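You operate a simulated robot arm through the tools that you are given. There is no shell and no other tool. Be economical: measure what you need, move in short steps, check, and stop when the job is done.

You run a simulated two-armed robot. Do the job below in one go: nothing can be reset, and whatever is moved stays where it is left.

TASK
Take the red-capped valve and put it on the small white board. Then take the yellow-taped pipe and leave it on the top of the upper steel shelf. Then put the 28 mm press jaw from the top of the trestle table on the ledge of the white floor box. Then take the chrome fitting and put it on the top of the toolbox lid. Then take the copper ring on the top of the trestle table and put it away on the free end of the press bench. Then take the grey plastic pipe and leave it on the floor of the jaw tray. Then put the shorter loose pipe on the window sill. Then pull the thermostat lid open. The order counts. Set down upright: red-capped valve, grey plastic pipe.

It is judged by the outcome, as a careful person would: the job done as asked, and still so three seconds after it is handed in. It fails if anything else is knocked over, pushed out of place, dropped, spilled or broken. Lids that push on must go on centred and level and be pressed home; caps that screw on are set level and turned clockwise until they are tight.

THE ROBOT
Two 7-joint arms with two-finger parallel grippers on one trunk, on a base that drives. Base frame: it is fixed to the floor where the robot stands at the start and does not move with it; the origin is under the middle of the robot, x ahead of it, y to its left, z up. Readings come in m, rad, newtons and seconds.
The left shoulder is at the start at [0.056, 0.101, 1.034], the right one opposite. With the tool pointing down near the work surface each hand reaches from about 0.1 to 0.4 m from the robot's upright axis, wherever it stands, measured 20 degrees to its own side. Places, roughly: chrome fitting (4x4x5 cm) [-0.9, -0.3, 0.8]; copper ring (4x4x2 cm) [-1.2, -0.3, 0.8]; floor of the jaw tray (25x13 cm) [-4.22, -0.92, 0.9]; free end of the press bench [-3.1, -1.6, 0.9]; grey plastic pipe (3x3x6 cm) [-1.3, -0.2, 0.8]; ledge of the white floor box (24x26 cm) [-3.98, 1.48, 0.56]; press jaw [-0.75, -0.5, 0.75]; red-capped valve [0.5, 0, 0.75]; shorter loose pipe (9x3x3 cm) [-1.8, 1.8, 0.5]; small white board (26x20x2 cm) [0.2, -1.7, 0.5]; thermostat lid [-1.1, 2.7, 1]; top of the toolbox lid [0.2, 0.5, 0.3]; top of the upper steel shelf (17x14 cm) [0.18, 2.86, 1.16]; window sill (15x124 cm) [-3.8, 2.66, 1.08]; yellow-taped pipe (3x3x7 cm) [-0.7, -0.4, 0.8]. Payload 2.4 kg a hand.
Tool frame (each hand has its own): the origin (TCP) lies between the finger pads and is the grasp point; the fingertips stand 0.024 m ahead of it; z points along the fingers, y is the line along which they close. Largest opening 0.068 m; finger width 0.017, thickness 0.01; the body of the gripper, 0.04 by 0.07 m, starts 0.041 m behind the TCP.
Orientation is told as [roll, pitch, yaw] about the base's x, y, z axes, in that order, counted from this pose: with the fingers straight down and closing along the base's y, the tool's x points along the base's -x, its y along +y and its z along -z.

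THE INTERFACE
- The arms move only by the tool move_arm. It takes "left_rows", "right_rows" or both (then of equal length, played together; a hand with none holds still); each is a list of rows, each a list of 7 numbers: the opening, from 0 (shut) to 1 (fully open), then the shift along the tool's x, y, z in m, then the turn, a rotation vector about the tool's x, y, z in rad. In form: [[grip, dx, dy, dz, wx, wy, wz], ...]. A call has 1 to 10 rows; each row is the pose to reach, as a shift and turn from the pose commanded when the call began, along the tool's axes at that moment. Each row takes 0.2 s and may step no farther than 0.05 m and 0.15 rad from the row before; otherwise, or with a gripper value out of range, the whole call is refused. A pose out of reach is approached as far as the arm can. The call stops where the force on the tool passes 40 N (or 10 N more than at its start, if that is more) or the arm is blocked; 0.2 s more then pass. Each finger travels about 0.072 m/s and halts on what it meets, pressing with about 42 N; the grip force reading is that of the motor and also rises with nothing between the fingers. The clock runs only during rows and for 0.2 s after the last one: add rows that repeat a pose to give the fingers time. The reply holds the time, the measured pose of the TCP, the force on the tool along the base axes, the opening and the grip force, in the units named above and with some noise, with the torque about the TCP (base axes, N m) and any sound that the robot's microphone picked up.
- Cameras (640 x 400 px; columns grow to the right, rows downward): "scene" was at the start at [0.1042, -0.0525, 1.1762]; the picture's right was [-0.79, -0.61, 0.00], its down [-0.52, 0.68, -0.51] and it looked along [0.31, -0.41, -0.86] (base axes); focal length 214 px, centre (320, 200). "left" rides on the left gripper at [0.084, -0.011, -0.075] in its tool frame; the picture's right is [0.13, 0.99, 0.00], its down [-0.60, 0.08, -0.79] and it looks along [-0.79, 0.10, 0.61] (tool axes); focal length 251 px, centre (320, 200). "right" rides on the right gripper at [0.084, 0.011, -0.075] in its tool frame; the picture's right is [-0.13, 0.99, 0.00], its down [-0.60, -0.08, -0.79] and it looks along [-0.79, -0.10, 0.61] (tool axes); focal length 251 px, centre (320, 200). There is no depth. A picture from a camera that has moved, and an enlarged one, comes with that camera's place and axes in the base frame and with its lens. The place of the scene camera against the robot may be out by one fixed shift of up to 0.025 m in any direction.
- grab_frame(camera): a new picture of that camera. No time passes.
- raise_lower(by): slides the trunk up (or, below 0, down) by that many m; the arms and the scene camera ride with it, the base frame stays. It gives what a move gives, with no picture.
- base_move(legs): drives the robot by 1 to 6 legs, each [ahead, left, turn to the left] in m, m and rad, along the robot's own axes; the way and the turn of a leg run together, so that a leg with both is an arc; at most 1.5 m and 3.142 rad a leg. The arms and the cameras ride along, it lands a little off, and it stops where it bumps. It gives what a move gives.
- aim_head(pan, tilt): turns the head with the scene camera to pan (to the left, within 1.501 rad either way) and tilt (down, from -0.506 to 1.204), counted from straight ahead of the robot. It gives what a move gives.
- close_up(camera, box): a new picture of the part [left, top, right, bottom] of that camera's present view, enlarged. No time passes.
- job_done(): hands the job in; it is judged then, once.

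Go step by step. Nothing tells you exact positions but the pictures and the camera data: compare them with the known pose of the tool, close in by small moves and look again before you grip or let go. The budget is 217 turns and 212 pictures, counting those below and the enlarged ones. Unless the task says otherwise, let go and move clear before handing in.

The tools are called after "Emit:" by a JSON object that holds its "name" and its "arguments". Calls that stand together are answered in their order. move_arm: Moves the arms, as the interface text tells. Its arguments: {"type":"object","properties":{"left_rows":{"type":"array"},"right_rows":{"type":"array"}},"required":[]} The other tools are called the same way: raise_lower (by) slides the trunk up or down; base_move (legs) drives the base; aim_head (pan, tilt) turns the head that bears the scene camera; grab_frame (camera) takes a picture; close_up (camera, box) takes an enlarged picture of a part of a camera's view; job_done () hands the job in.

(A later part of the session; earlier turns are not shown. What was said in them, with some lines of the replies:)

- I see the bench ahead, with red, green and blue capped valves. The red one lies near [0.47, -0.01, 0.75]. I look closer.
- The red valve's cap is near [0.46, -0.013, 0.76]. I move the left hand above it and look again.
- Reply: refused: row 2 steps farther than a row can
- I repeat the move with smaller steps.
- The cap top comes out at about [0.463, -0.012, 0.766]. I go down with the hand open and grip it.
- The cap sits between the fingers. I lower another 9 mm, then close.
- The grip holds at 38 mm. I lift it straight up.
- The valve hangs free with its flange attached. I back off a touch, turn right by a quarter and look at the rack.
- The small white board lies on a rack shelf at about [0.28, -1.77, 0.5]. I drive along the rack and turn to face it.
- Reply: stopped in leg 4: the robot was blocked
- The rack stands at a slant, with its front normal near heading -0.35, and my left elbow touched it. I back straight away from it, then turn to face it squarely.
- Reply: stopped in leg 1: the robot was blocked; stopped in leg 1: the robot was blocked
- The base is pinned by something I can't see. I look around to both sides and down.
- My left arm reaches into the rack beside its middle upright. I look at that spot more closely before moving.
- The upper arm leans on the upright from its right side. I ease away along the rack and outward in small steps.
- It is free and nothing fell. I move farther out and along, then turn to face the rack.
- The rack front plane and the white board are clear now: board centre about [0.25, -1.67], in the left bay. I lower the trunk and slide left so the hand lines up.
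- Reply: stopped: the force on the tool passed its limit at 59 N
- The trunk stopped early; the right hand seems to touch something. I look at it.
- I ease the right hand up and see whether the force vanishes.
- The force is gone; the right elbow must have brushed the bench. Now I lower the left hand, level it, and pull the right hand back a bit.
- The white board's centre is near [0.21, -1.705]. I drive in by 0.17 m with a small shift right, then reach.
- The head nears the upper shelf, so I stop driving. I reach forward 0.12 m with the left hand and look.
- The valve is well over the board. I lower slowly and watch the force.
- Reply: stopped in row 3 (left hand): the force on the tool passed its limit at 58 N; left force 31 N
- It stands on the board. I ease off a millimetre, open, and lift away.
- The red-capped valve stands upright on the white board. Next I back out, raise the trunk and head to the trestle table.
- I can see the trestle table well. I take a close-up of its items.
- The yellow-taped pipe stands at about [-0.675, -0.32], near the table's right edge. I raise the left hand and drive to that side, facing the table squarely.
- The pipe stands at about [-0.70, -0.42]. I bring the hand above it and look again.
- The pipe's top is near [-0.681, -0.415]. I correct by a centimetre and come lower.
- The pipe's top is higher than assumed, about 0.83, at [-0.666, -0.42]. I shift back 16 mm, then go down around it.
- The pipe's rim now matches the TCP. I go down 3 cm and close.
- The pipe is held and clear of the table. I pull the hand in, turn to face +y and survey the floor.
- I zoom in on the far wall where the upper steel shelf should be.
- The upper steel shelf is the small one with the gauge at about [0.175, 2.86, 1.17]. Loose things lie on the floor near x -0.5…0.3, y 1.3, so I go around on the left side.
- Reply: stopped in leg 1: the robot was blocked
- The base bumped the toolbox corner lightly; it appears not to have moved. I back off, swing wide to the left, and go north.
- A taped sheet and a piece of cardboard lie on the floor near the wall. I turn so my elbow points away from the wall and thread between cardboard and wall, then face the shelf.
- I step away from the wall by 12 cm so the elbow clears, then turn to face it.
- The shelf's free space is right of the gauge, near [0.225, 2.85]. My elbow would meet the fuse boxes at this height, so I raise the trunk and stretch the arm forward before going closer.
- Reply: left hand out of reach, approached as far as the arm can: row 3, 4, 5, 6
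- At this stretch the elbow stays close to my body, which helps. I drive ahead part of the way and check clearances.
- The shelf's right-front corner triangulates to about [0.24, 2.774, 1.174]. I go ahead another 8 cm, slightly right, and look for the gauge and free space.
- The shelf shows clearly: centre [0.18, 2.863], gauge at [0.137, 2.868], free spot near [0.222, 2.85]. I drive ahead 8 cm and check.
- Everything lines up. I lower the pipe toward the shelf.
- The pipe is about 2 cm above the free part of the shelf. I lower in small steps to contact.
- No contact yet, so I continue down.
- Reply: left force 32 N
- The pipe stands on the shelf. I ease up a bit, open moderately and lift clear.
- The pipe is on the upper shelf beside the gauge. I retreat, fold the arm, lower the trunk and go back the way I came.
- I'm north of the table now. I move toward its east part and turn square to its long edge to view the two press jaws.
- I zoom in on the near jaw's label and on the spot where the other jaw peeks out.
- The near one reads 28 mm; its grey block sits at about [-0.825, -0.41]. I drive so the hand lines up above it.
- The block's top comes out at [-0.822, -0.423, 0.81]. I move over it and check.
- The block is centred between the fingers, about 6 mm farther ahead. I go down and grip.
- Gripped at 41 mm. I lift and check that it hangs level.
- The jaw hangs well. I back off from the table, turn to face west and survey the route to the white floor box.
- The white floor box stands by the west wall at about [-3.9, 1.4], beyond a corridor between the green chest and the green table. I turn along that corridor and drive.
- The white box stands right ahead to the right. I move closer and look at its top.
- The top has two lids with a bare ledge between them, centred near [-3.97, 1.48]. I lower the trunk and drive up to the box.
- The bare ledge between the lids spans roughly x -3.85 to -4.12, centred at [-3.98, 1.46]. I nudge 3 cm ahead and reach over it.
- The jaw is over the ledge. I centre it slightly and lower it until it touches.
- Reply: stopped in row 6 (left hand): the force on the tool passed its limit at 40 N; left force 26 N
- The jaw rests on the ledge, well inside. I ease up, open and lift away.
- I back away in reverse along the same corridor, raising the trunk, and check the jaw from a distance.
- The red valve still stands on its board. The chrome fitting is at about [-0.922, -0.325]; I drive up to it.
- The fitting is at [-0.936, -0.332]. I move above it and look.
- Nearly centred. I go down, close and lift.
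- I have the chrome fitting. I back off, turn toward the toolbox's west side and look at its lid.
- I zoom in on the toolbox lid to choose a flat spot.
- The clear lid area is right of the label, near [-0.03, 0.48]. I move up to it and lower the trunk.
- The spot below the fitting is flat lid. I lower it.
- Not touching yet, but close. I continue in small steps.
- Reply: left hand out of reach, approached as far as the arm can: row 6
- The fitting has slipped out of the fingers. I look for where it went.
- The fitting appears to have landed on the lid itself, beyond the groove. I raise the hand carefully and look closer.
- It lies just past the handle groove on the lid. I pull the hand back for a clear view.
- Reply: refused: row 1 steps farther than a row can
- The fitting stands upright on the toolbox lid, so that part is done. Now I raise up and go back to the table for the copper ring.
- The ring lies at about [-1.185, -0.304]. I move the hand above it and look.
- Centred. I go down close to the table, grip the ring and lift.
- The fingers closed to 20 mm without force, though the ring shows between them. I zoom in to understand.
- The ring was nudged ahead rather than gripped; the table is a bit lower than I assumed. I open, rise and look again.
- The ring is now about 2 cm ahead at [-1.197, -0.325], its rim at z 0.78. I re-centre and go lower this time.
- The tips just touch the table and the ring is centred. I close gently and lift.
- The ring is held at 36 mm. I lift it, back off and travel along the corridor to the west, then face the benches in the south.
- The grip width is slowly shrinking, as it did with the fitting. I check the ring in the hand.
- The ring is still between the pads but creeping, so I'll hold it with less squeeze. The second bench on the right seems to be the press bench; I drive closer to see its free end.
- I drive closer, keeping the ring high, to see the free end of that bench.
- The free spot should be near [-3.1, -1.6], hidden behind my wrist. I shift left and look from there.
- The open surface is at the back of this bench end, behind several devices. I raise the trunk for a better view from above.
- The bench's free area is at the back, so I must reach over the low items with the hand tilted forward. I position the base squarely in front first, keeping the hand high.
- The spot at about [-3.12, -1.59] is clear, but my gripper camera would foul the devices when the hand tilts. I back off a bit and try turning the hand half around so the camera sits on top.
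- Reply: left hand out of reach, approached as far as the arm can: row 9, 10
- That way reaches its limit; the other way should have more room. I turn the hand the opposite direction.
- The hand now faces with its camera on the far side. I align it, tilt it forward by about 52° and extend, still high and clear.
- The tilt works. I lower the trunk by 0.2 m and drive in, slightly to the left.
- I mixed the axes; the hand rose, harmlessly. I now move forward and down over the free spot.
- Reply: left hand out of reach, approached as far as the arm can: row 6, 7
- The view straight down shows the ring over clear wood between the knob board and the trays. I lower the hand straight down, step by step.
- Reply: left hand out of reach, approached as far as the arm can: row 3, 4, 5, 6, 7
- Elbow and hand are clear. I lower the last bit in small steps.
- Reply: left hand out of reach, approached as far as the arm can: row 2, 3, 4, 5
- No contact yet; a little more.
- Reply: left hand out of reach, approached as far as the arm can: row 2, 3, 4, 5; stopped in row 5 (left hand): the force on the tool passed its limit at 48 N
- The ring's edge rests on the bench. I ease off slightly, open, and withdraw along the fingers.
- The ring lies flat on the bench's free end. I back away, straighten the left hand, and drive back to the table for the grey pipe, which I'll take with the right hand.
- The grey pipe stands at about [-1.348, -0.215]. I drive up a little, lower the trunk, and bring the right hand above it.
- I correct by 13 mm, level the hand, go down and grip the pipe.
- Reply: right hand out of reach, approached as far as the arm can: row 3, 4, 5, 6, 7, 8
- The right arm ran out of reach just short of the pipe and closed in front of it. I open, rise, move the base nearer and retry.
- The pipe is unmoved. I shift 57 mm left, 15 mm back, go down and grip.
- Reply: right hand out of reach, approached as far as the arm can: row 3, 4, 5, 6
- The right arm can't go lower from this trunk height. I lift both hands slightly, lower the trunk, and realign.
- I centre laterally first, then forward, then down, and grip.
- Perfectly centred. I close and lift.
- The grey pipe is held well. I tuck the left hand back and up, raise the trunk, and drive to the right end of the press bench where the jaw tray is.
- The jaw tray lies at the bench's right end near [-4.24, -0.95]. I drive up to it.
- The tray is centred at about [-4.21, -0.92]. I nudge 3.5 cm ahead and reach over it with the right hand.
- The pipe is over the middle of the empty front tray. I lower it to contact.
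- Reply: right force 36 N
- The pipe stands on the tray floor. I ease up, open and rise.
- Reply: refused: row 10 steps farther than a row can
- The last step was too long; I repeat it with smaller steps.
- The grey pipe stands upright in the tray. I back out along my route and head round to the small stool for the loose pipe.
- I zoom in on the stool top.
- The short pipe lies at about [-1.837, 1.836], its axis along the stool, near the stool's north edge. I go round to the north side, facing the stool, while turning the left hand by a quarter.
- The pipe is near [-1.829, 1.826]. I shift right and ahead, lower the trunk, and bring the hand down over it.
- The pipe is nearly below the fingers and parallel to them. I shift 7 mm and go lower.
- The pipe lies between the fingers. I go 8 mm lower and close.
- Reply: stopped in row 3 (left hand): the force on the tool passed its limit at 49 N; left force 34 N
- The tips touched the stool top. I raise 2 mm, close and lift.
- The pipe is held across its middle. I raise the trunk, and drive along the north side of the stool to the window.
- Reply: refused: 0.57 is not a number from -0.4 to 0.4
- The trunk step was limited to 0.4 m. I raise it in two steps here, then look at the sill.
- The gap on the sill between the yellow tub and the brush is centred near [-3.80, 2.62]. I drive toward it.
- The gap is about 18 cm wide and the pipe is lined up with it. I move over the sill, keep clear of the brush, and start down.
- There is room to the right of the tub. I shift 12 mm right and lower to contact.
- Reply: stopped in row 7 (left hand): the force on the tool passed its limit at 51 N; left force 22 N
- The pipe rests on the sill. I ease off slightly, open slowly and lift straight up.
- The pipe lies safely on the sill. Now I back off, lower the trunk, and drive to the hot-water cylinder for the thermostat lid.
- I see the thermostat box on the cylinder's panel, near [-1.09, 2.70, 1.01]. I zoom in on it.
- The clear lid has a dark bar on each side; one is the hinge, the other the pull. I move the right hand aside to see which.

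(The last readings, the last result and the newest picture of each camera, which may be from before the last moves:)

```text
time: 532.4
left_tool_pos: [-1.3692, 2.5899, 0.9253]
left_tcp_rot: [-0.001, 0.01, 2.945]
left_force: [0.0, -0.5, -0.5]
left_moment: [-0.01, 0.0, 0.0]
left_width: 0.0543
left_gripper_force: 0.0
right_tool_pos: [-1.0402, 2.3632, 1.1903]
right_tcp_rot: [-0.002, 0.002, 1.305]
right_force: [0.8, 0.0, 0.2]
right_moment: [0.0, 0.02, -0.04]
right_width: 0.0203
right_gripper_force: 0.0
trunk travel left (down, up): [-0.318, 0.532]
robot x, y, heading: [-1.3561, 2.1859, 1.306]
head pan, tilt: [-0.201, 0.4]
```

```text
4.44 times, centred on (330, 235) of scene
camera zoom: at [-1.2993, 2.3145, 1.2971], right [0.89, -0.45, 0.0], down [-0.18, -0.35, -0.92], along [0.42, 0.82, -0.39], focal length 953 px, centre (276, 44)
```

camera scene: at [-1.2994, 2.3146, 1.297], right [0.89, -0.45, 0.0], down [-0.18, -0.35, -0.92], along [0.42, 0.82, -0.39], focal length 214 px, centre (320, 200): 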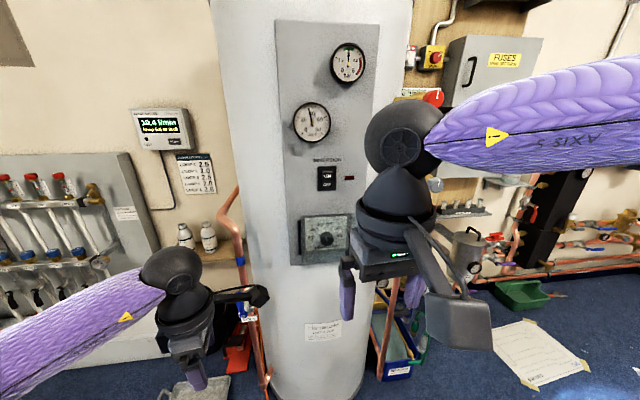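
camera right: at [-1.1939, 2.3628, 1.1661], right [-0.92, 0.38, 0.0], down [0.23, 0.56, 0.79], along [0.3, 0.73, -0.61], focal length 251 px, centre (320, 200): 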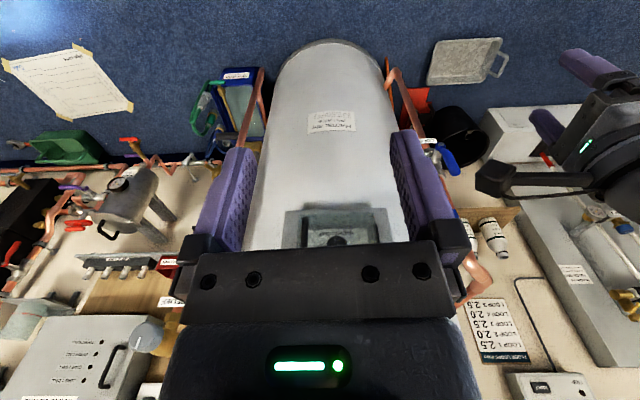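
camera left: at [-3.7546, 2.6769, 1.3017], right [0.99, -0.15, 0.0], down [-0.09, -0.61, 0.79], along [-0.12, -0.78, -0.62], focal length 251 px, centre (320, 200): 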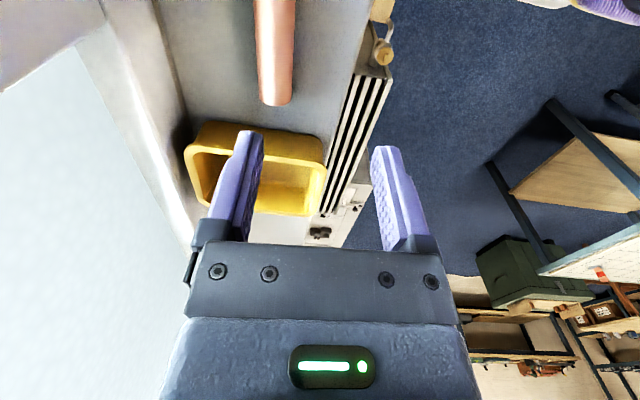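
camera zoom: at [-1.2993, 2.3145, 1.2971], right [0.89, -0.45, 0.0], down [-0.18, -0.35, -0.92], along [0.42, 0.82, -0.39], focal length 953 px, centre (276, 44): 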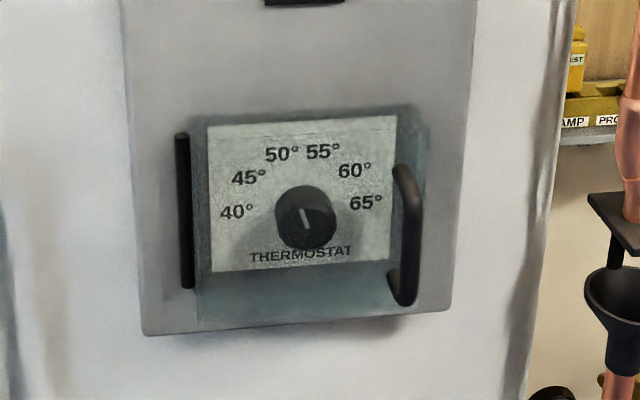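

The hinge is on the left and a D-handle on the right, so I'll pull the right side toward me. I shift the base right and take a second view to measure depth.

Emit:
{"name": "base_move", "arguments": {"legs": [[0, -0.12, 0]]}}

Emit:
{"name": "close_up", "arguments": {"camera": "scene", "box": [220, 180, 340, 280]}}

```text
time: 533.7
left_tool_pos: [-1.2553, 2.5574, 0.9263]
left_tcp_rot: [-0.002, 0.011, 2.943]
left_force: [0.0, 0.8, 0.8]
left_moment: [0.01, 0.01, -0.02]
left_width: 0.0544
left_gripper_force: 0.0
right_tool_pos: [-0.9269, 2.3311, 1.1898]
right_tcp_rot: [0.0, 0.002, 1.306]
right_force: [0.6, 0.2, 0.3]
right_moment: [0.0, -0.02, 0.01]
right_width: 0.0203
right_gripper_force: 0.1
trunk travel left (down, up): [-0.318, 0.532]
robot x, y, heading: [-1.2453, 2.1602, 1.305]
head pan, tilt: [-0.201, 0.4]
```

```text
4.00 times, centred on (280, 230) of scene
camera zoom: at [-1.1853, 2.2832, 1.2971], right [0.89, -0.45, 0.0], down [-0.18, -0.35, -0.92], along [0.42, 0.82, -0.39], focal length 858 px, centre (480, 80)
```

zoom: 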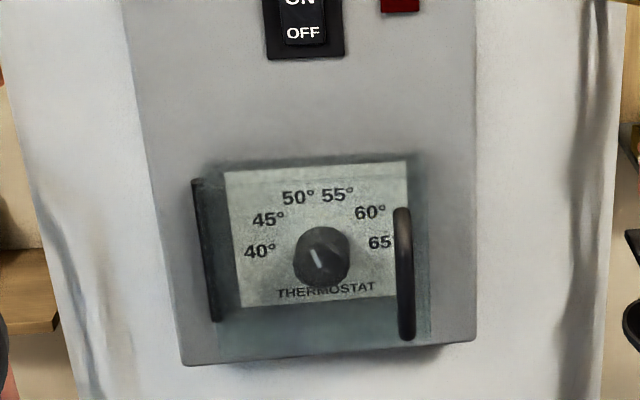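

The handle bar comes out near [-1.038, 2.667, 1.004], standing well off the lid. I tilt the right hand to point horizontally at it.

Emit:
{"name": "move_arm", "arguments": {"right_rows": [[0.6, -0.02, 0.012, 0, 0, -0.15, 0], [1, -0.04, 0.024, 0, 0, -0.3, 0], [1, -0.06, 0.036, 0, 0, -0.45, 0], [1, -0.08, 0.048, 0, 0, -0.6, 0], [1, -0.1, 0.06, 0, 0, -0.75, 0], [1, -0.12, 0.072, 0, 0, -0.9, 0], [1, -0.14, 0.084, 0, 0, -1.05, 0], [1, -0.16, 0.096, 0, 0, -1.2, 0], [1, -0.18, 0.108, 0, 0, -1.35, 0], [1, -0.2, 0.12, 0, 0, -1.5, 0]]}}

Emit:
{"name": "grab_frame", "arguments": {"camera": "scene"}}

```text
time: 535.9
left_tool_pos: [-1.2545, 2.5576, 0.9254]
left_tcp_rot: [-0.002, 0.011, 2.941]
left_force: [0.3, 0.2, 0.4]
left_moment: [0.0, 0.0, 0.01]
left_width: 0.0543
left_gripper_force: 0.1
right_tool_pos: [-0.9896, 2.5582, 1.1874]
right_tcp_rot: [0.009, -1.5, 1.296]
right_force: [0.5, -0.3, 0.6]
right_moment: [0.0, -0.05, 0.02]
right_width: 0.0679
right_gripper_force: 0.0
trunk travel left (down, up): [-0.318, 0.532]
robot x, y, heading: [-1.2432, 2.1579, 1.3]
head pan, tilt: [-0.201, 0.4]
```

```text
15 pictures are left
camera scene: at [-1.1859, 2.2836, 1.297], right [0.89, -0.45, 0.0], down [-0.18, -0.35, -0.92], along [0.42, 0.82, -0.39], focal length 214 px, centre (320, 200)
```

scene: 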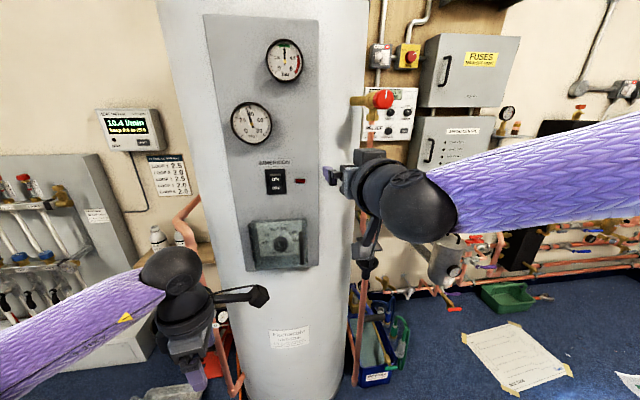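

The hand points forward now. I lower it and line it up in front of the handle.

Emit:
{"name": "move_arm", "arguments": {"right_rows": [[1, 0.036, 0.015, 0.004, 0, 0, 0], [1, 0.072, 0.03, 0.008, 0, 0, 0], [1, 0.108, 0.045, 0.012, 0, 0, 0], [1, 0.144, 0.06, 0.016, 0, 0, 0], [1, 0.18, 0.075, 0.02, 0, 0, 0], [1, 0.18, 0.075, 0.02, 0, 0, 0]]}}

Emit:
{"name": "grab_frame", "arguments": {"camera": "right"}}

Emit:
{"name": "close_up", "arguments": {"camera": "scene", "box": [220, 180, 380, 290]}}

```text
time: 537.3
left_tool_pos: [-1.2563, 2.5573, 0.9255]
left_tcp_rot: [-0.001, 0.01, 2.943]
left_force: [0.6, -0.5, -0.3]
left_moment: [0.0, 0.0, -0.01]
left_width: 0.0545
left_gripper_force: 0.1
right_tool_pos: [-1.0477, 2.5637, 1.1015]
right_tcp_rot: [-0.005, -1.493, 1.311]
right_force: [-0.3, 0.2, 0.3]
right_moment: [0.01, -0.01, 0.0]
right_width: 0.0681
right_gripper_force: 0.1
right hand out of reach, approached as far as the arm can: row 3, 4, 5, 6
trunk travel left (down, up): [-0.318, 0.532]
robot x, y, heading: [-1.2417, 2.1563, 1.303]
head pan, tilt: [-0.201, 0.4]
```

```text
14 pictures are left
camera right: at [-1.0805, 2.487, 1.0248], right [-0.95, 0.27, 0.13], down [-0.12, -0.74, 0.66], along [0.28, 0.62, 0.74], focal length 251 px, centre (320, 200)
```

right: 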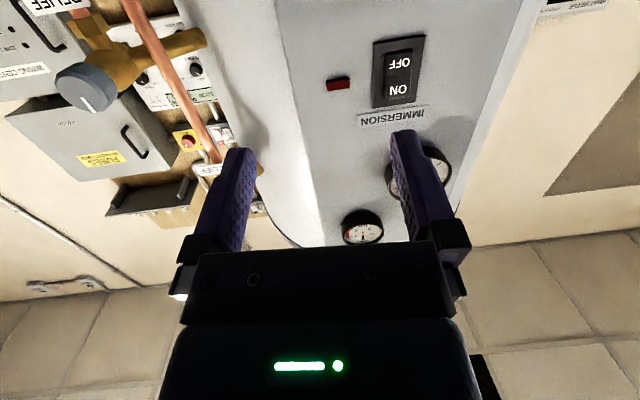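

```text
3.64 times, centred on (300, 235) of scene
camera zoom: at [-1.1859, 2.2832, 1.2971], right [0.89, -0.45, 0.0], down [-0.18, -0.35, -0.92], along [0.42, 0.82, -0.39], focal length 780 px, centre (393, 73)
```

zoom: 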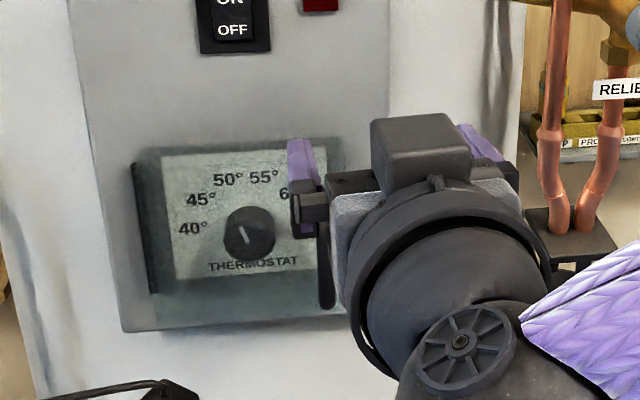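

The arm can't go lower at this trunk height, so I lower the trunk by 9.5 cm and look again.

Emit:
{"name": "raise_lower", "arguments": {"by": -0.095}}

Emit:
{"name": "grab_frame", "arguments": {"camera": "right"}}

Emit:
{"name": "close_up", "arguments": {"camera": "scene", "box": [220, 140, 380, 250]}}

```text
time: 538.6
left_tool_pos: [-1.2563, 2.558, 0.8312]
left_tcp_rot: [-0.002, 0.012, 2.943]
left_force: [-0.7, 0.4, -0.5]
left_moment: [-0.01, -0.01, 0.0]
left_width: 0.0545
left_gripper_force: 0.0
right_tool_pos: [-1.0454, 2.5613, 1.0036]
right_tcp_rot: [-0.001, -1.495, 1.306]
right_force: [0.3, 0.8, -0.4]
right_moment: [0.04, 0.01, -0.01]
right_width: 0.0681
right_gripper_force: 0.1
trunk travel left (down, up): [-0.223, 0.627]
robot x, y, heading: [-1.2462, 2.1549, 1.304]
head pan, tilt: [-0.201, 0.4]
```

```text
12 pictures are left
camera right: at [-1.0779, 2.4859, 0.9255], right [-0.95, 0.27, 0.13], down [-0.12, -0.74, 0.66], along [0.27, 0.62, 0.74], focal length 251 px, centre (320, 200)
```

right: 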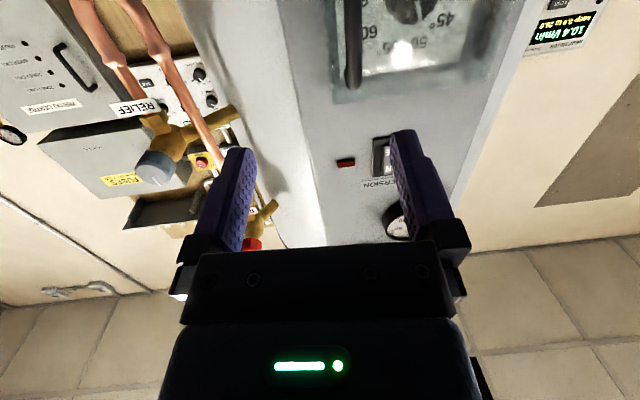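

```text
3.64 times, centred on (300, 195) of scene
camera zoom: at [-1.1803, 2.3037, 1.2008], right [0.89, -0.45, 0.0], down [-0.18, -0.35, -0.92], along [0.42, 0.82, -0.39], focal length 780 px, centre (393, 218)
```

zoom: 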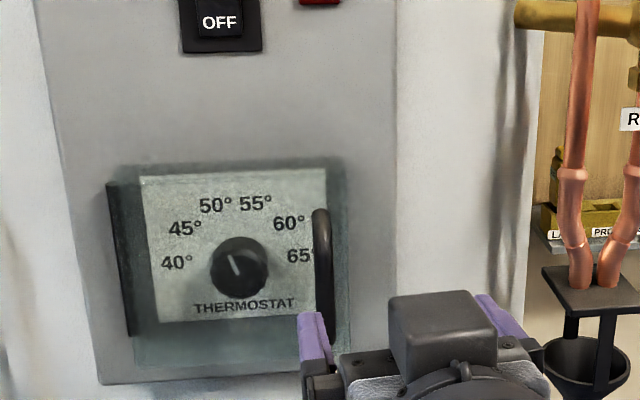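

The handle's upper end is at about z 1.007 and it needs 2 cm to the left. I lower the trunk 3 cm more, align, and approach halfway.

Emit:
{"name": "raise_lower", "arguments": {"by": -0.03}}

Emit:
{"name": "move_arm", "arguments": {"right_rows": [[1, 0, 0.022, 0, 0, 0, 0], [1, -0.003, 0.022, 0.03, 0, 0, 0], [1, -0.004, 0.022, 0.055, 0, 0, 0], [1, -0.004, 0.022, 0.055, 0, 0, 0]]}}

Emit:
{"name": "grab_frame", "arguments": {"camera": "right"}}

```text
time: 539.3
left_tool_pos: [-1.2554, 2.5579, 0.8012]
left_tcp_rot: [-0.003, 0.011, 2.942]
left_force: [0.4, -0.2, -0.4]
left_moment: [0.01, 0.01, -0.03]
left_width: 0.0545
left_gripper_force: 0.0
right_tool_pos: [-1.0461, 2.5626, 0.9727]
right_tcp_rot: [-0.008, -1.495, 1.312]
right_force: [-0.7, -0.7, -0.2]
right_moment: [0.03, -0.04, -0.02]
right_width: 0.068
right_gripper_force: 0.1
trunk travel left (down, up): [-0.193, 0.657]
robot x, y, heading: [-1.2424, 2.1554, 1.305]
head pan, tilt: [-0.201, 0.4]
```

```text
time: 540.3
left_tool_pos: [-1.2556, 2.5586, 0.8005]
left_tcp_rot: [-0.001, 0.009, 2.943]
left_force: [1.1, 0.0, 0.7]
left_moment: [-0.03, -0.01, 0.01]
left_width: 0.0546
left_gripper_force: 0.0
right_tool_pos: [-1.0457, 2.6137, 0.9854]
right_tcp_rot: [-0.007, -1.489, 1.312]
right_force: [-1.1, 0.1, 0.1]
right_moment: [0.04, 0.01, -0.02]
right_width: 0.068
right_gripper_force: 0.0
right hand out of reach, approached as far as the arm can: row 1, 2, 3, 4
trunk travel left (down, up): [-0.193, 0.657]
robot x, y, heading: [-1.2399, 2.1565, 1.308]
head pan, tilt: [-0.201, 0.4]
```

```text
10 pictures are left
camera right: at [-1.0772, 2.5364, 0.9077], right [-0.95, 0.27, 0.13], down [-0.12, -0.74, 0.67], along [0.28, 0.62, 0.73], focal length 251 px, centre (320, 200)
```

right: 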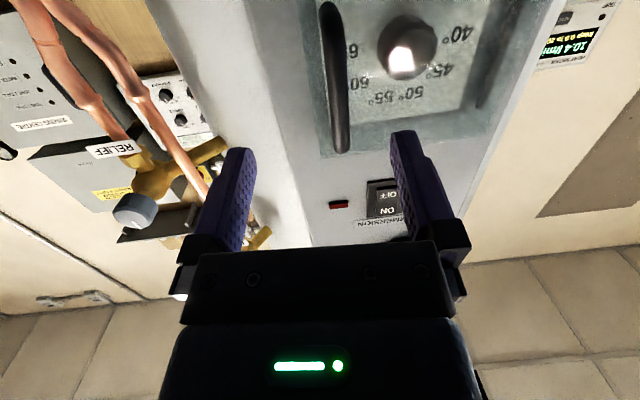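

The bar lies within the finger opening. I lower the trunk 2 cm, move in 5 cm and close on the handle.

Emit:
{"name": "raise_lower", "arguments": {"by": -0.02}}

Emit:
{"name": "move_arm", "arguments": {"right_rows": [[1, 0, 0.003, 0.02, 0, 0, 0], [1, 0, 0.006, 0.04, 0, 0, 0], [1, 0, 0.006, 0.048, 0, 0, 0], [1, 0, 0.006, 0.048, 0, 0, 0]]}}

Emit:
{"name": "grab_frame", "arguments": {"camera": "right"}}

```text
time: 541.0
left_tool_pos: [-1.2557, 2.5577, 0.7806]
left_tcp_rot: [-0.004, 0.011, 2.943]
left_force: [-0.1, -0.3, -0.2]
left_moment: [0.02, 0.03, -0.02]
left_width: 0.0543
left_gripper_force: 0.0
right_tool_pos: [-1.0446, 2.6141, 0.9656]
right_tcp_rot: [0.0, -1.496, 1.304]
right_force: [-1.2, 0.1, 0.1]
right_moment: [0.02, -0.03, 0.01]
right_width: 0.0681
right_gripper_force: 0.1
trunk travel left (down, up): [-0.173, 0.677]
robot x, y, heading: [-1.2422, 2.156, 1.302]
head pan, tilt: [-0.201, 0.4]
```

```text
time: 542.0
left_tool_pos: [-1.2551, 2.5583, 0.7803]
left_tcp_rot: [-0.001, 0.01, 2.942]
left_force: [-0.1, -0.3, 0.0]
left_moment: [0.01, -0.01, 0.02]
left_width: 0.0544
left_gripper_force: 0.1
right_tool_pos: [-1.0288, 2.6496, 0.9754]
right_tcp_rot: [-0.004, -1.492, 1.308]
right_force: [0.8, 0.2, -0.2]
right_moment: [0.0, -0.03, -0.01]
right_width: 0.0679
right_gripper_force: 0.0
right hand out of reach, approached as far as the arm can: row 1, 2, 3, 4
trunk travel left (down, up): [-0.173, 0.677]
robot x, y, heading: [-1.2445, 2.1546, 1.302]
head pan, tilt: [-0.201, 0.4]
```

```text
9 pictures are left
camera right: at [-1.0608, 2.572, 0.8982], right [-0.95, 0.27, 0.13], down [-0.12, -0.74, 0.66], along [0.27, 0.62, 0.74], focal length 251 px, centre (320, 200)
```

right: 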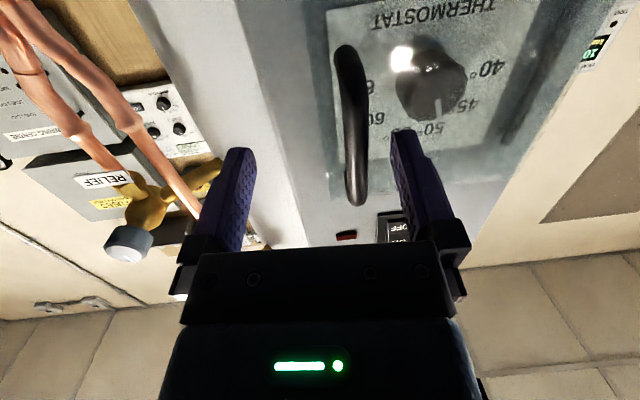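

The bar is between the fingers but 13 mm off-centre. I nudge the base left and forward by about a centimetre, then close.

Emit:
{"name": "base_move", "arguments": {"legs": [[0.008, 0.013, 0]]}}

Emit:
{"name": "move_arm", "arguments": {"right_rows": [[0.8, 0, 0, 0, 0, 0, 0], [0.6, 0, 0, 0, 0, 0, 0], [0.4, 0, 0, 0, 0, 0, 0], [0.2, 0, 0, 0, 0, 0, 0], [0.0, 0, 0, 0, 0, 0, 0], [0.0, 0, 0, 0, 0, 0, 0], [0.0, 0, 0, 0, 0, 0, 0]]}}

Emit:
{"name": "grab_frame", "arguments": {"camera": "right"}}

```text
time: 542.8
left_tool_pos: [-1.2652, 2.5687, 0.7817]
left_tcp_rot: [-0.002, 0.011, 2.94]
left_force: [-0.3, -0.1, 0.4]
left_moment: [-0.01, 0.02, -0.01]
left_width: 0.0546
left_gripper_force: 0.1
right_tool_pos: [-1.038, 2.6594, 0.9765]
right_tcp_rot: [-0.004, -1.491, 1.307]
right_force: [-0.4, 0.2, -0.5]
right_moment: [-0.01, -0.01, -0.01]
right_width: 0.068
right_gripper_force: 0.1
trunk travel left (down, up): [-0.173, 0.677]
robot x, y, heading: [-1.2558, 2.1674, 1.301]
head pan, tilt: [-0.201, 0.4]
```

```text
time: 544.4
left_tool_pos: [-1.2683, 2.5701, 0.7801]
left_tcp_rot: [-0.003, 0.014, 2.943]
left_force: [0.6, 0.2, -0.1]
left_moment: [0.01, -0.01, -0.03]
left_width: 0.0543
left_gripper_force: 0.0
right_tool_pos: [-1.0433, 2.6617, 0.9749]
right_tcp_rot: [-0.045, -1.495, 1.355]
right_force: [-25.0, 10.4, 0.2]
right_moment: [0.15, 0.0, 0.22]
right_width: 0.0108
right_gripper_force: 31.6
trunk travel left (down, up): [-0.173, 0.677]
robot x, y, heading: [-1.2514, 2.1671, 1.298]
head pan, tilt: [-0.201, 0.4]
```

```text
8 pictures are left
camera right: at [-1.0747, 2.5843, 0.8983], right [-0.96, 0.27, 0.13], down [-0.12, -0.74, 0.67], along [0.27, 0.62, 0.74], focal length 251 px, centre (320, 200)
```

right: 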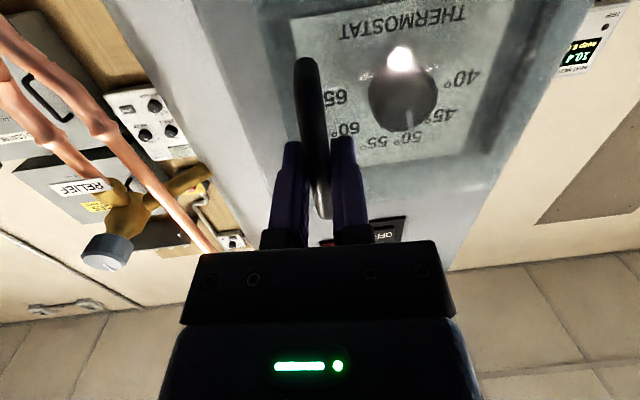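

I have the handle. Before pulling, I move the left arm out of the way to the left.

Emit:
{"name": "move_arm", "arguments": {"left_rows": [[0.8, -0.03, 0.03, 0, 0, 0, 0], [0.8, -0.06, 0.06, 0, 0, 0, 0], [0.8, -0.09, 0.09, 0, 0, 0, 0], [0.8, -0.12, 0.12, 0, 0, 0, 0], [0.8, -0.15, 0.14, 0, 0, 0, 0], [0.8, -0.18, 0.15, 0, 0, 0, 0]]}}

```text
time: 545.8
left_tool_pos: [-1.4756, 2.4586, 0.7786]
left_tcp_rot: [-0.002, 0.016, 2.942]
left_force: [-0.8, 0.1, 0.6]
left_moment: [-0.02, 0.0, 0.01]
left_width: 0.0542
left_gripper_force: 0.2
right_tool_pos: [-1.0428, 2.6624, 0.9751]
right_tcp_rot: [-0.054, -1.492, 1.363]
right_force: [-30.8, 12.9, -0.3]
right_moment: [0.06, 0.03, 0.2]
right_width: 0.0108
right_gripper_force: 32.2
trunk travel left (down, up): [-0.173, 0.677]
robot x, y, heading: [-1.2549, 2.1676, 1.3]
head pan, tilt: [-0.201, 0.4]
```

Now I pull the handle along the hinge's arc in small steps.

Emit:
{"name": "move_arm", "arguments": {"right_rows": [[0, 0, 0.006, 0, 0, 0, 0], [0, 0, 0.012, -0.009, 0, 0, 0], [0, 0, 0.018, -0.0186, 0, 0, 0], [0, 0, 0.026, -0.027, 0, 0, 0], [0, 0, 0.034, -0.0347, 0, 0, 0]]}}

Emit:
{"name": "close_up", "arguments": {"camera": "scene", "box": [200, 110, 360, 210]}}

```text
time: 547.0
left_tool_pos: [-1.4738, 2.4615, 0.7777]
left_tcp_rot: [0.001, 0.015, 2.942]
left_force: [-0.1, 0.4, 0.2]
left_moment: [-0.02, 0.0, 0.01]
left_width: 0.0542
left_gripper_force: 0.0
right_tool_pos: [-1.0708, 2.6325, 0.9797]
right_tcp_rot: [-0.032, -1.488, 1.341]
right_force: [-19.1, 28.9, -7.9]
right_moment: [-0.19, 0.22, 0.32]
right_width: 0.0105
right_gripper_force: 31.6
right hand out of reach, approached as far as the arm can: row 2, 3, 4, 5
trunk travel left (down, up): [-0.173, 0.677]
robot x, y, heading: [-1.2521, 2.1681, 1.299]
head pan, tilt: [-0.201, 0.4]
```

```text
4.00 times, centred on (280, 160) of scene
camera zoom: at [-1.1889, 2.3325, 1.1491], right [0.89, -0.45, 0.0], down [-0.17, -0.35, -0.92], along [0.42, 0.82, -0.39], focal length 858 px, centre (480, 360)
```

zoom: 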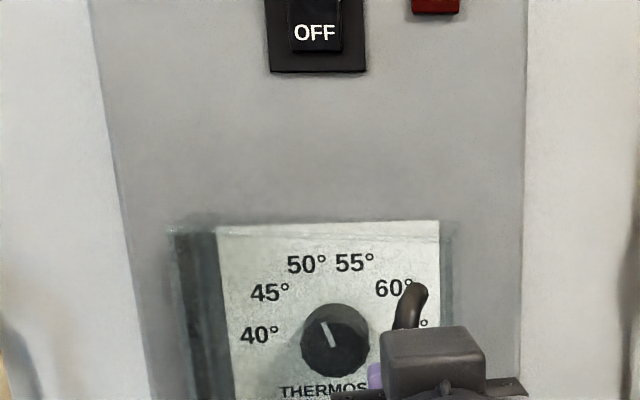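

The lid is opening, but the arm is at a joint limit. I continue the arc with small base motions instead.

Emit:
{"name": "base_move", "arguments": {"legs": [[-0.012, 0.024, 0], [-0.012, 0.026, 0]]}}

Emit:
{"name": "close_up", "arguments": {"camera": "scene", "box": [180, 100, 380, 225]}}

```text
time: 548.2
left_tool_pos: [-1.5274, 2.4475, 0.78]
left_tcp_rot: [-0.004, 0.008, 2.941]
left_force: [-0.6, 0.4, 0.1]
left_moment: [0.01, 0.02, -0.01]
left_width: 0.0545
left_gripper_force: 0.1
right_tool_pos: [-1.1216, 2.6168, 0.983]
right_tcp_rot: [0.013, -1.493, 1.289]
right_force: [2.7, -21.2, -8.2]
right_moment: [-0.06, 0.29, -0.07]
right_width: 0.0105
right_gripper_force: 31.1
trunk travel left (down, up): [-0.173, 0.677]
robot x, y, heading: [-1.3104, 2.1574, 1.302]
head pan, tilt: [-0.201, 0.4]
```

```text
3.20 times, centred on (280, 162) of scene
camera zoom: at [-1.2413, 2.3157, 1.15], right [0.89, -0.45, 0.0], down [-0.18, -0.35, -0.92], along [0.42, 0.82, -0.39], focal length 686 px, centre (448, 320)
```

zoom: 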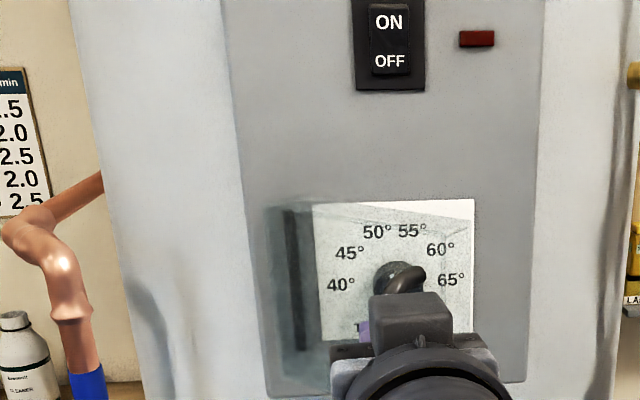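

The lid is about halfway open. I continue along the arc.

Emit:
{"name": "base_move", "arguments": {"legs": [[-0.009, 0.032, 0]]}}

Emit:
{"name": "base_move", "arguments": {"legs": [[0.003, 0.031, 0]]}}

Emit:
{"name": "close_up", "arguments": {"camera": "scene", "box": [180, 100, 420, 250]}}

```text
time: 549.0
left_tool_pos: [-1.5623, 2.4478, 0.7789]
left_tcp_rot: [-0.004, 0.011, 2.939]
left_force: [0.3, -0.6, 0.3]
left_moment: [0.02, 0.01, 0.03]
left_width: 0.0545
left_gripper_force: 0.2
right_tool_pos: [-1.1568, 2.6182, 0.9821]
right_tcp_rot: [0.005, -1.494, 1.301]
right_force: [-0.5, -1.9, 6.5]
right_moment: [0.04, 0.36, 0.08]
right_width: 0.0105
right_gripper_force: 31.3
trunk travel left (down, up): [-0.173, 0.677]
robot x, y, heading: [-1.3386, 2.1575, 1.299]
head pan, tilt: [-0.201, 0.4]
```

```text
time: 549.9
left_tool_pos: [-1.5927, 2.4589, 0.7797]
left_tcp_rot: [-0.005, 0.011, 2.941]
left_force: [0.6, 0.4, -0.3]
left_moment: [0.01, -0.01, 0.0]
left_width: 0.0544
left_gripper_force: 0.1
right_tool_pos: [-1.1879, 2.6282, 0.9837]
right_tcp_rot: [-0.002, -1.493, 1.308]
right_force: [-7.4, -19.6, -5.1]
right_moment: [-0.07, 0.48, 0.07]
right_width: 0.0104
right_gripper_force: 31.3
trunk travel left (down, up): [-0.173, 0.677]
robot x, y, heading: [-1.3728, 2.1667, 1.305]
head pan, tilt: [-0.201, 0.4]
```

```text
2.67 times, centred on (300, 175) of scene
camera zoom: at [-1.3066, 2.3275, 1.1499], right [0.89, -0.45, 0.0], down [-0.18, -0.35, -0.92], along [0.42, 0.82, -0.39], focal length 572 px, centre (373, 267)
```

zoom: 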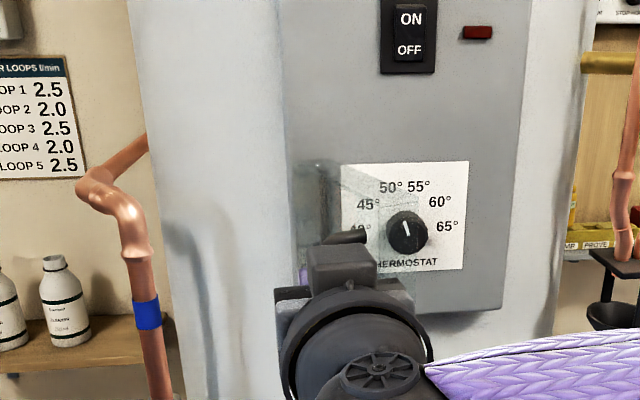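

The lid stands about 80° open. I take it a little farther so it stays open.

Emit:
{"name": "base_move", "arguments": {"legs": [[0.001, 0.022, 0]]}}

Emit:
{"name": "base_move", "arguments": {"legs": [[0.007, 0.017, 0]]}}

```text
time: 550.7
left_tool_pos: [-1.6119, 2.4658, 0.7793]
left_tcp_rot: [-0.004, 0.011, 2.941]
left_force: [0.4, -0.7, 0.7]
left_moment: [0.0, -0.03, 0.03]
left_width: 0.0547
left_gripper_force: 0.0
right_tool_pos: [-1.2071, 2.6366, 0.9836]
right_tcp_rot: [0.018, -1.494, 1.285]
right_force: [6.3, 10.9, 14.4]
right_moment: [0.18, 0.3, 0.01]
right_width: 0.0104
right_gripper_force: 31.0
trunk travel left (down, up): [-0.173, 0.677]
robot x, y, heading: [-1.3923, 2.1739, 1.298]
head pan, tilt: [-0.201, 0.4]
```

```text
time: 551.5
left_tool_pos: [-1.6266, 2.4781, 0.7798]
left_tcp_rot: [-0.001, 0.011, 2.94]
left_force: [-0.3, 0.2, 0.1]
left_moment: [-0.02, -0.03, 0.01]
left_width: 0.0545
left_gripper_force: 0.0
right_tool_pos: [-1.2226, 2.6469, 0.9827]
right_tcp_rot: [0.016, -1.495, 1.291]
right_force: [0.4, -0.1, 0.1]
right_moment: [0.12, 0.4, 0.09]
right_width: 0.0104
right_gripper_force: 31.4
trunk travel left (down, up): [-0.173, 0.677]
robot x, y, heading: [-1.4079, 2.1826, 1.3]
head pan, tilt: [-0.201, 0.4]
```

The force is near zero with the lid past 90°. I open the fingers and back straight away.

Emit:
{"name": "move_arm", "arguments": {"right_rows": [[0.2, 0, 0, 0, 0, 0, 0], [0.4, 0, 0, 0, 0, 0, 0], [0.6, 0, 0, 0, 0, 0, 0], [0.6, 0, 0, 0, 0, 0, 0]]}}

Emit:
{"name": "base_move", "arguments": {"legs": [[-0.25, 0, 0]]}}

Emit:
{"name": "grab_frame", "arguments": {"camera": "scene"}}

```text
time: 552.5
left_tool_pos: [-1.6272, 2.4788, 0.7795]
left_tcp_rot: [-0.002, 0.011, 2.94]
left_force: [0.3, 0.4, 0.2]
left_moment: [0.0, 0.02, 0.0]
left_width: 0.0545
left_gripper_force: 0.0
right_tool_pos: [-1.2232, 2.6483, 0.9838]
right_tcp_rot: [0.016, -1.494, 1.288]
right_force: [0.0, -0.2, -0.4]
right_moment: [-0.05, 0.02, -0.01]
right_width: 0.0409
right_gripper_force: 0.0
trunk travel left (down, up): [-0.173, 0.677]
robot x, y, heading: [-1.4064, 2.1923, 1.298]
head pan, tilt: [-0.201, 0.4]
```

```text
time: 554.4
left_tool_pos: [-1.6782, 2.283, 0.7798]
left_tcp_rot: [-0.002, 0.01, 2.934]
left_force: [-0.3, -0.6, 0.2]
left_moment: [-0.03, -0.02, -0.01]
left_width: 0.0546
left_gripper_force: 0.0
right_tool_pos: [-1.2699, 2.4508, 0.9828]
right_tcp_rot: [0.018, -1.493, 1.28]
right_force: [-0.1, -0.3, -0.1]
right_moment: [-0.01, -0.03, 0.02]
right_width: 0.0407
right_gripper_force: 0.0
trunk travel left (down, up): [-0.173, 0.677]
robot x, y, heading: [-1.46, 1.9905, 1.295]
head pan, tilt: [-0.201, 0.4]
stopped in leg 1: the robot was blocked; the commanded pose is now the measured one
```

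```text
4 pictures are left
camera scene: at [-1.3916, 2.1509, 1.1497], right [0.89, -0.46, 0.0], down [-0.18, -0.35, -0.92], along [0.42, 0.82, -0.39], focal length 214 px, centre (320, 200)
```

scene: 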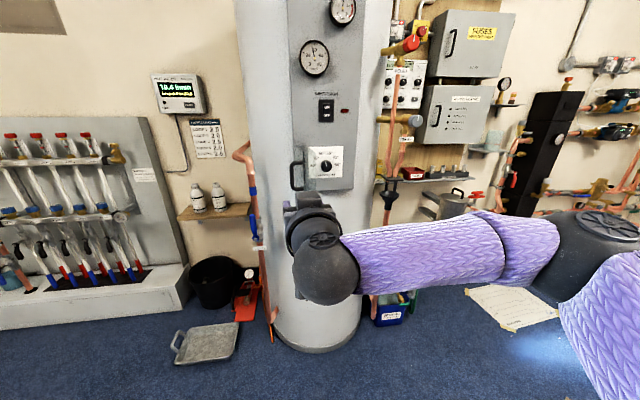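

The lid stands open with the dial bare. My base touched something behind, probably the stool; I ease forward and check both.

Emit:
{"name": "base_move", "arguments": {"legs": [[0.06, 0, 0], [0, 0, 0.7]]}}

Emit:
{"name": "aim_head", "arguments": {"pan": 1.3, "tilt": 0.8}}

Emit:
{"name": "grab_frame", "arguments": {"camera": "scene"}}

```text
time: 557.2
left_tool_pos: [-1.7963, 2.1394, 0.7787]
left_tcp_rot: [-0.001, 0.011, -2.668]
left_force: [0.2, -0.1, -0.1]
left_moment: [0.0, 0.02, -0.04]
left_width: 0.0543
left_gripper_force: 0.1
right_tool_pos: [-1.5853, 2.5244, 0.9838]
right_tcp_rot: [0.016, -1.495, 1.962]
right_force: [-0.6, -0.1, -0.6]
right_moment: [0.02, -0.03, 0.0]
right_width: 0.0408
right_gripper_force: 0.1
trunk travel left (down, up): [-0.173, 0.677]
robot x, y, heading: [-1.4451, 2.0477, 1.974]
head pan, tilt: [-0.201, 0.4]
```

```text
time: 558.8
left_tool_pos: [-1.7951, 2.1409, 0.7789]
left_tcp_rot: [-0.001, 0.009, -2.669]
left_force: [0.3, -0.8, 0.0]
left_moment: [-0.01, -0.02, 0.0]
left_width: 0.0547
left_gripper_force: 0.1
right_tool_pos: [-1.5855, 2.526, 0.983]
right_tcp_rot: [0.017, -1.494, 1.962]
right_force: [0.1, 0.3, 0.7]
right_moment: [0.0, -0.05, 0.0]
right_width: 0.0409
right_gripper_force: 0.1
trunk travel left (down, up): [-0.173, 0.677]
robot x, y, heading: [-1.4427, 2.0493, 1.973]
head pan, tilt: [1.3, 0.799]
```

```text
3 pictures are left
camera scene: at [-1.5507, 2.1131, 1.1146], right [-0.13, 0.99, 0.0], down [0.71, 0.09, -0.7], along [-0.69, -0.09, -0.72], focal length 214 px, centre (320, 200)
```

scene: 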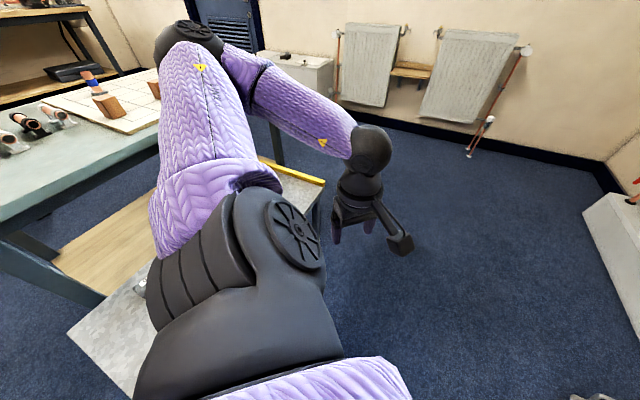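

The stool is where it was. One last look at the thermostat lid.

Emit:
{"name": "aim_head", "arguments": {"pan": -0.8, "tilt": 0.3}}

Emit:
{"name": "close_up", "arguments": {"camera": "scene", "box": [220, 100, 420, 250]}}

```text
time: 560.8
left_tool_pos: [-1.7966, 2.1395, 0.7794]
left_tcp_rot: [0.0, 0.011, -2.67]
left_force: [0.5, 0.8, -0.5]
left_moment: [0.03, 0.0, 0.01]
left_width: 0.0541
left_gripper_force: 0.1
right_tool_pos: [-1.5847, 2.5254, 0.9838]
right_tcp_rot: [0.016, -1.494, 1.962]
right_force: [0.0, 0.0, 0.2]
right_moment: [0.04, -0.01, 0.03]
right_width: 0.0409
right_gripper_force: 0.0
trunk travel left (down, up): [-0.173, 0.677]
robot x, y, heading: [-1.4393, 2.0481, 1.98]
head pan, tilt: [-0.799, 0.3]
```

```text
2.67 times, centred on (320, 175) of scene
camera zoom: at [-1.4348, 2.2099, 1.1589], right [0.92, -0.39, 0.0], down [-0.11, -0.27, -0.96], along [0.37, 0.88, -0.3], focal length 572 px, centre (320, 267)
```

zoom: 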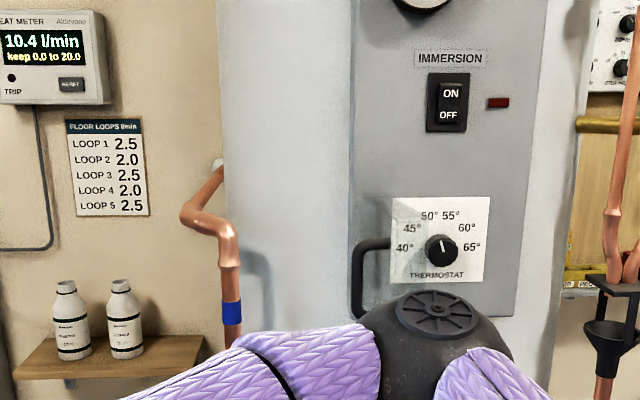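

The lid stands open past 90° and stays there. All eight steps are done in order and both hands are empty and clear, so I hand in.

Emit:
{"name": "job_done", "arguments": {}}

```text
The job is handed in.
```

All eight tasks are done in the order you gave, though three of them had mishaps:

- **Chrome fitting:** it slipped out of the gripper just above the toolbox lid and came to rest upright on it, a few centimetres from where I meant to put it.
- **Copper ring:** my first grip missed and nudged it about 2 cm on the trestle table. The second grip held, and it now lies flat on the free end of the press bench.
- **Bumps:** my left arm pushed against the steel rack's upright on the way to the first shelf. The base also touched the toolbox and the stool. In the pictures nothing had fallen and neither had visibly moved.

The red-capped valve and the grey pipe were both set down upright. I last saw the valve standing on its board partway through the job. I saw the yellow-taped pipe standing on its shelf, and the thermostat lid is open past 90°. I never got a clear look at the press jaw after letting go. It was resting well inside the ledge when I released it, but my wrist hid it afterwards.
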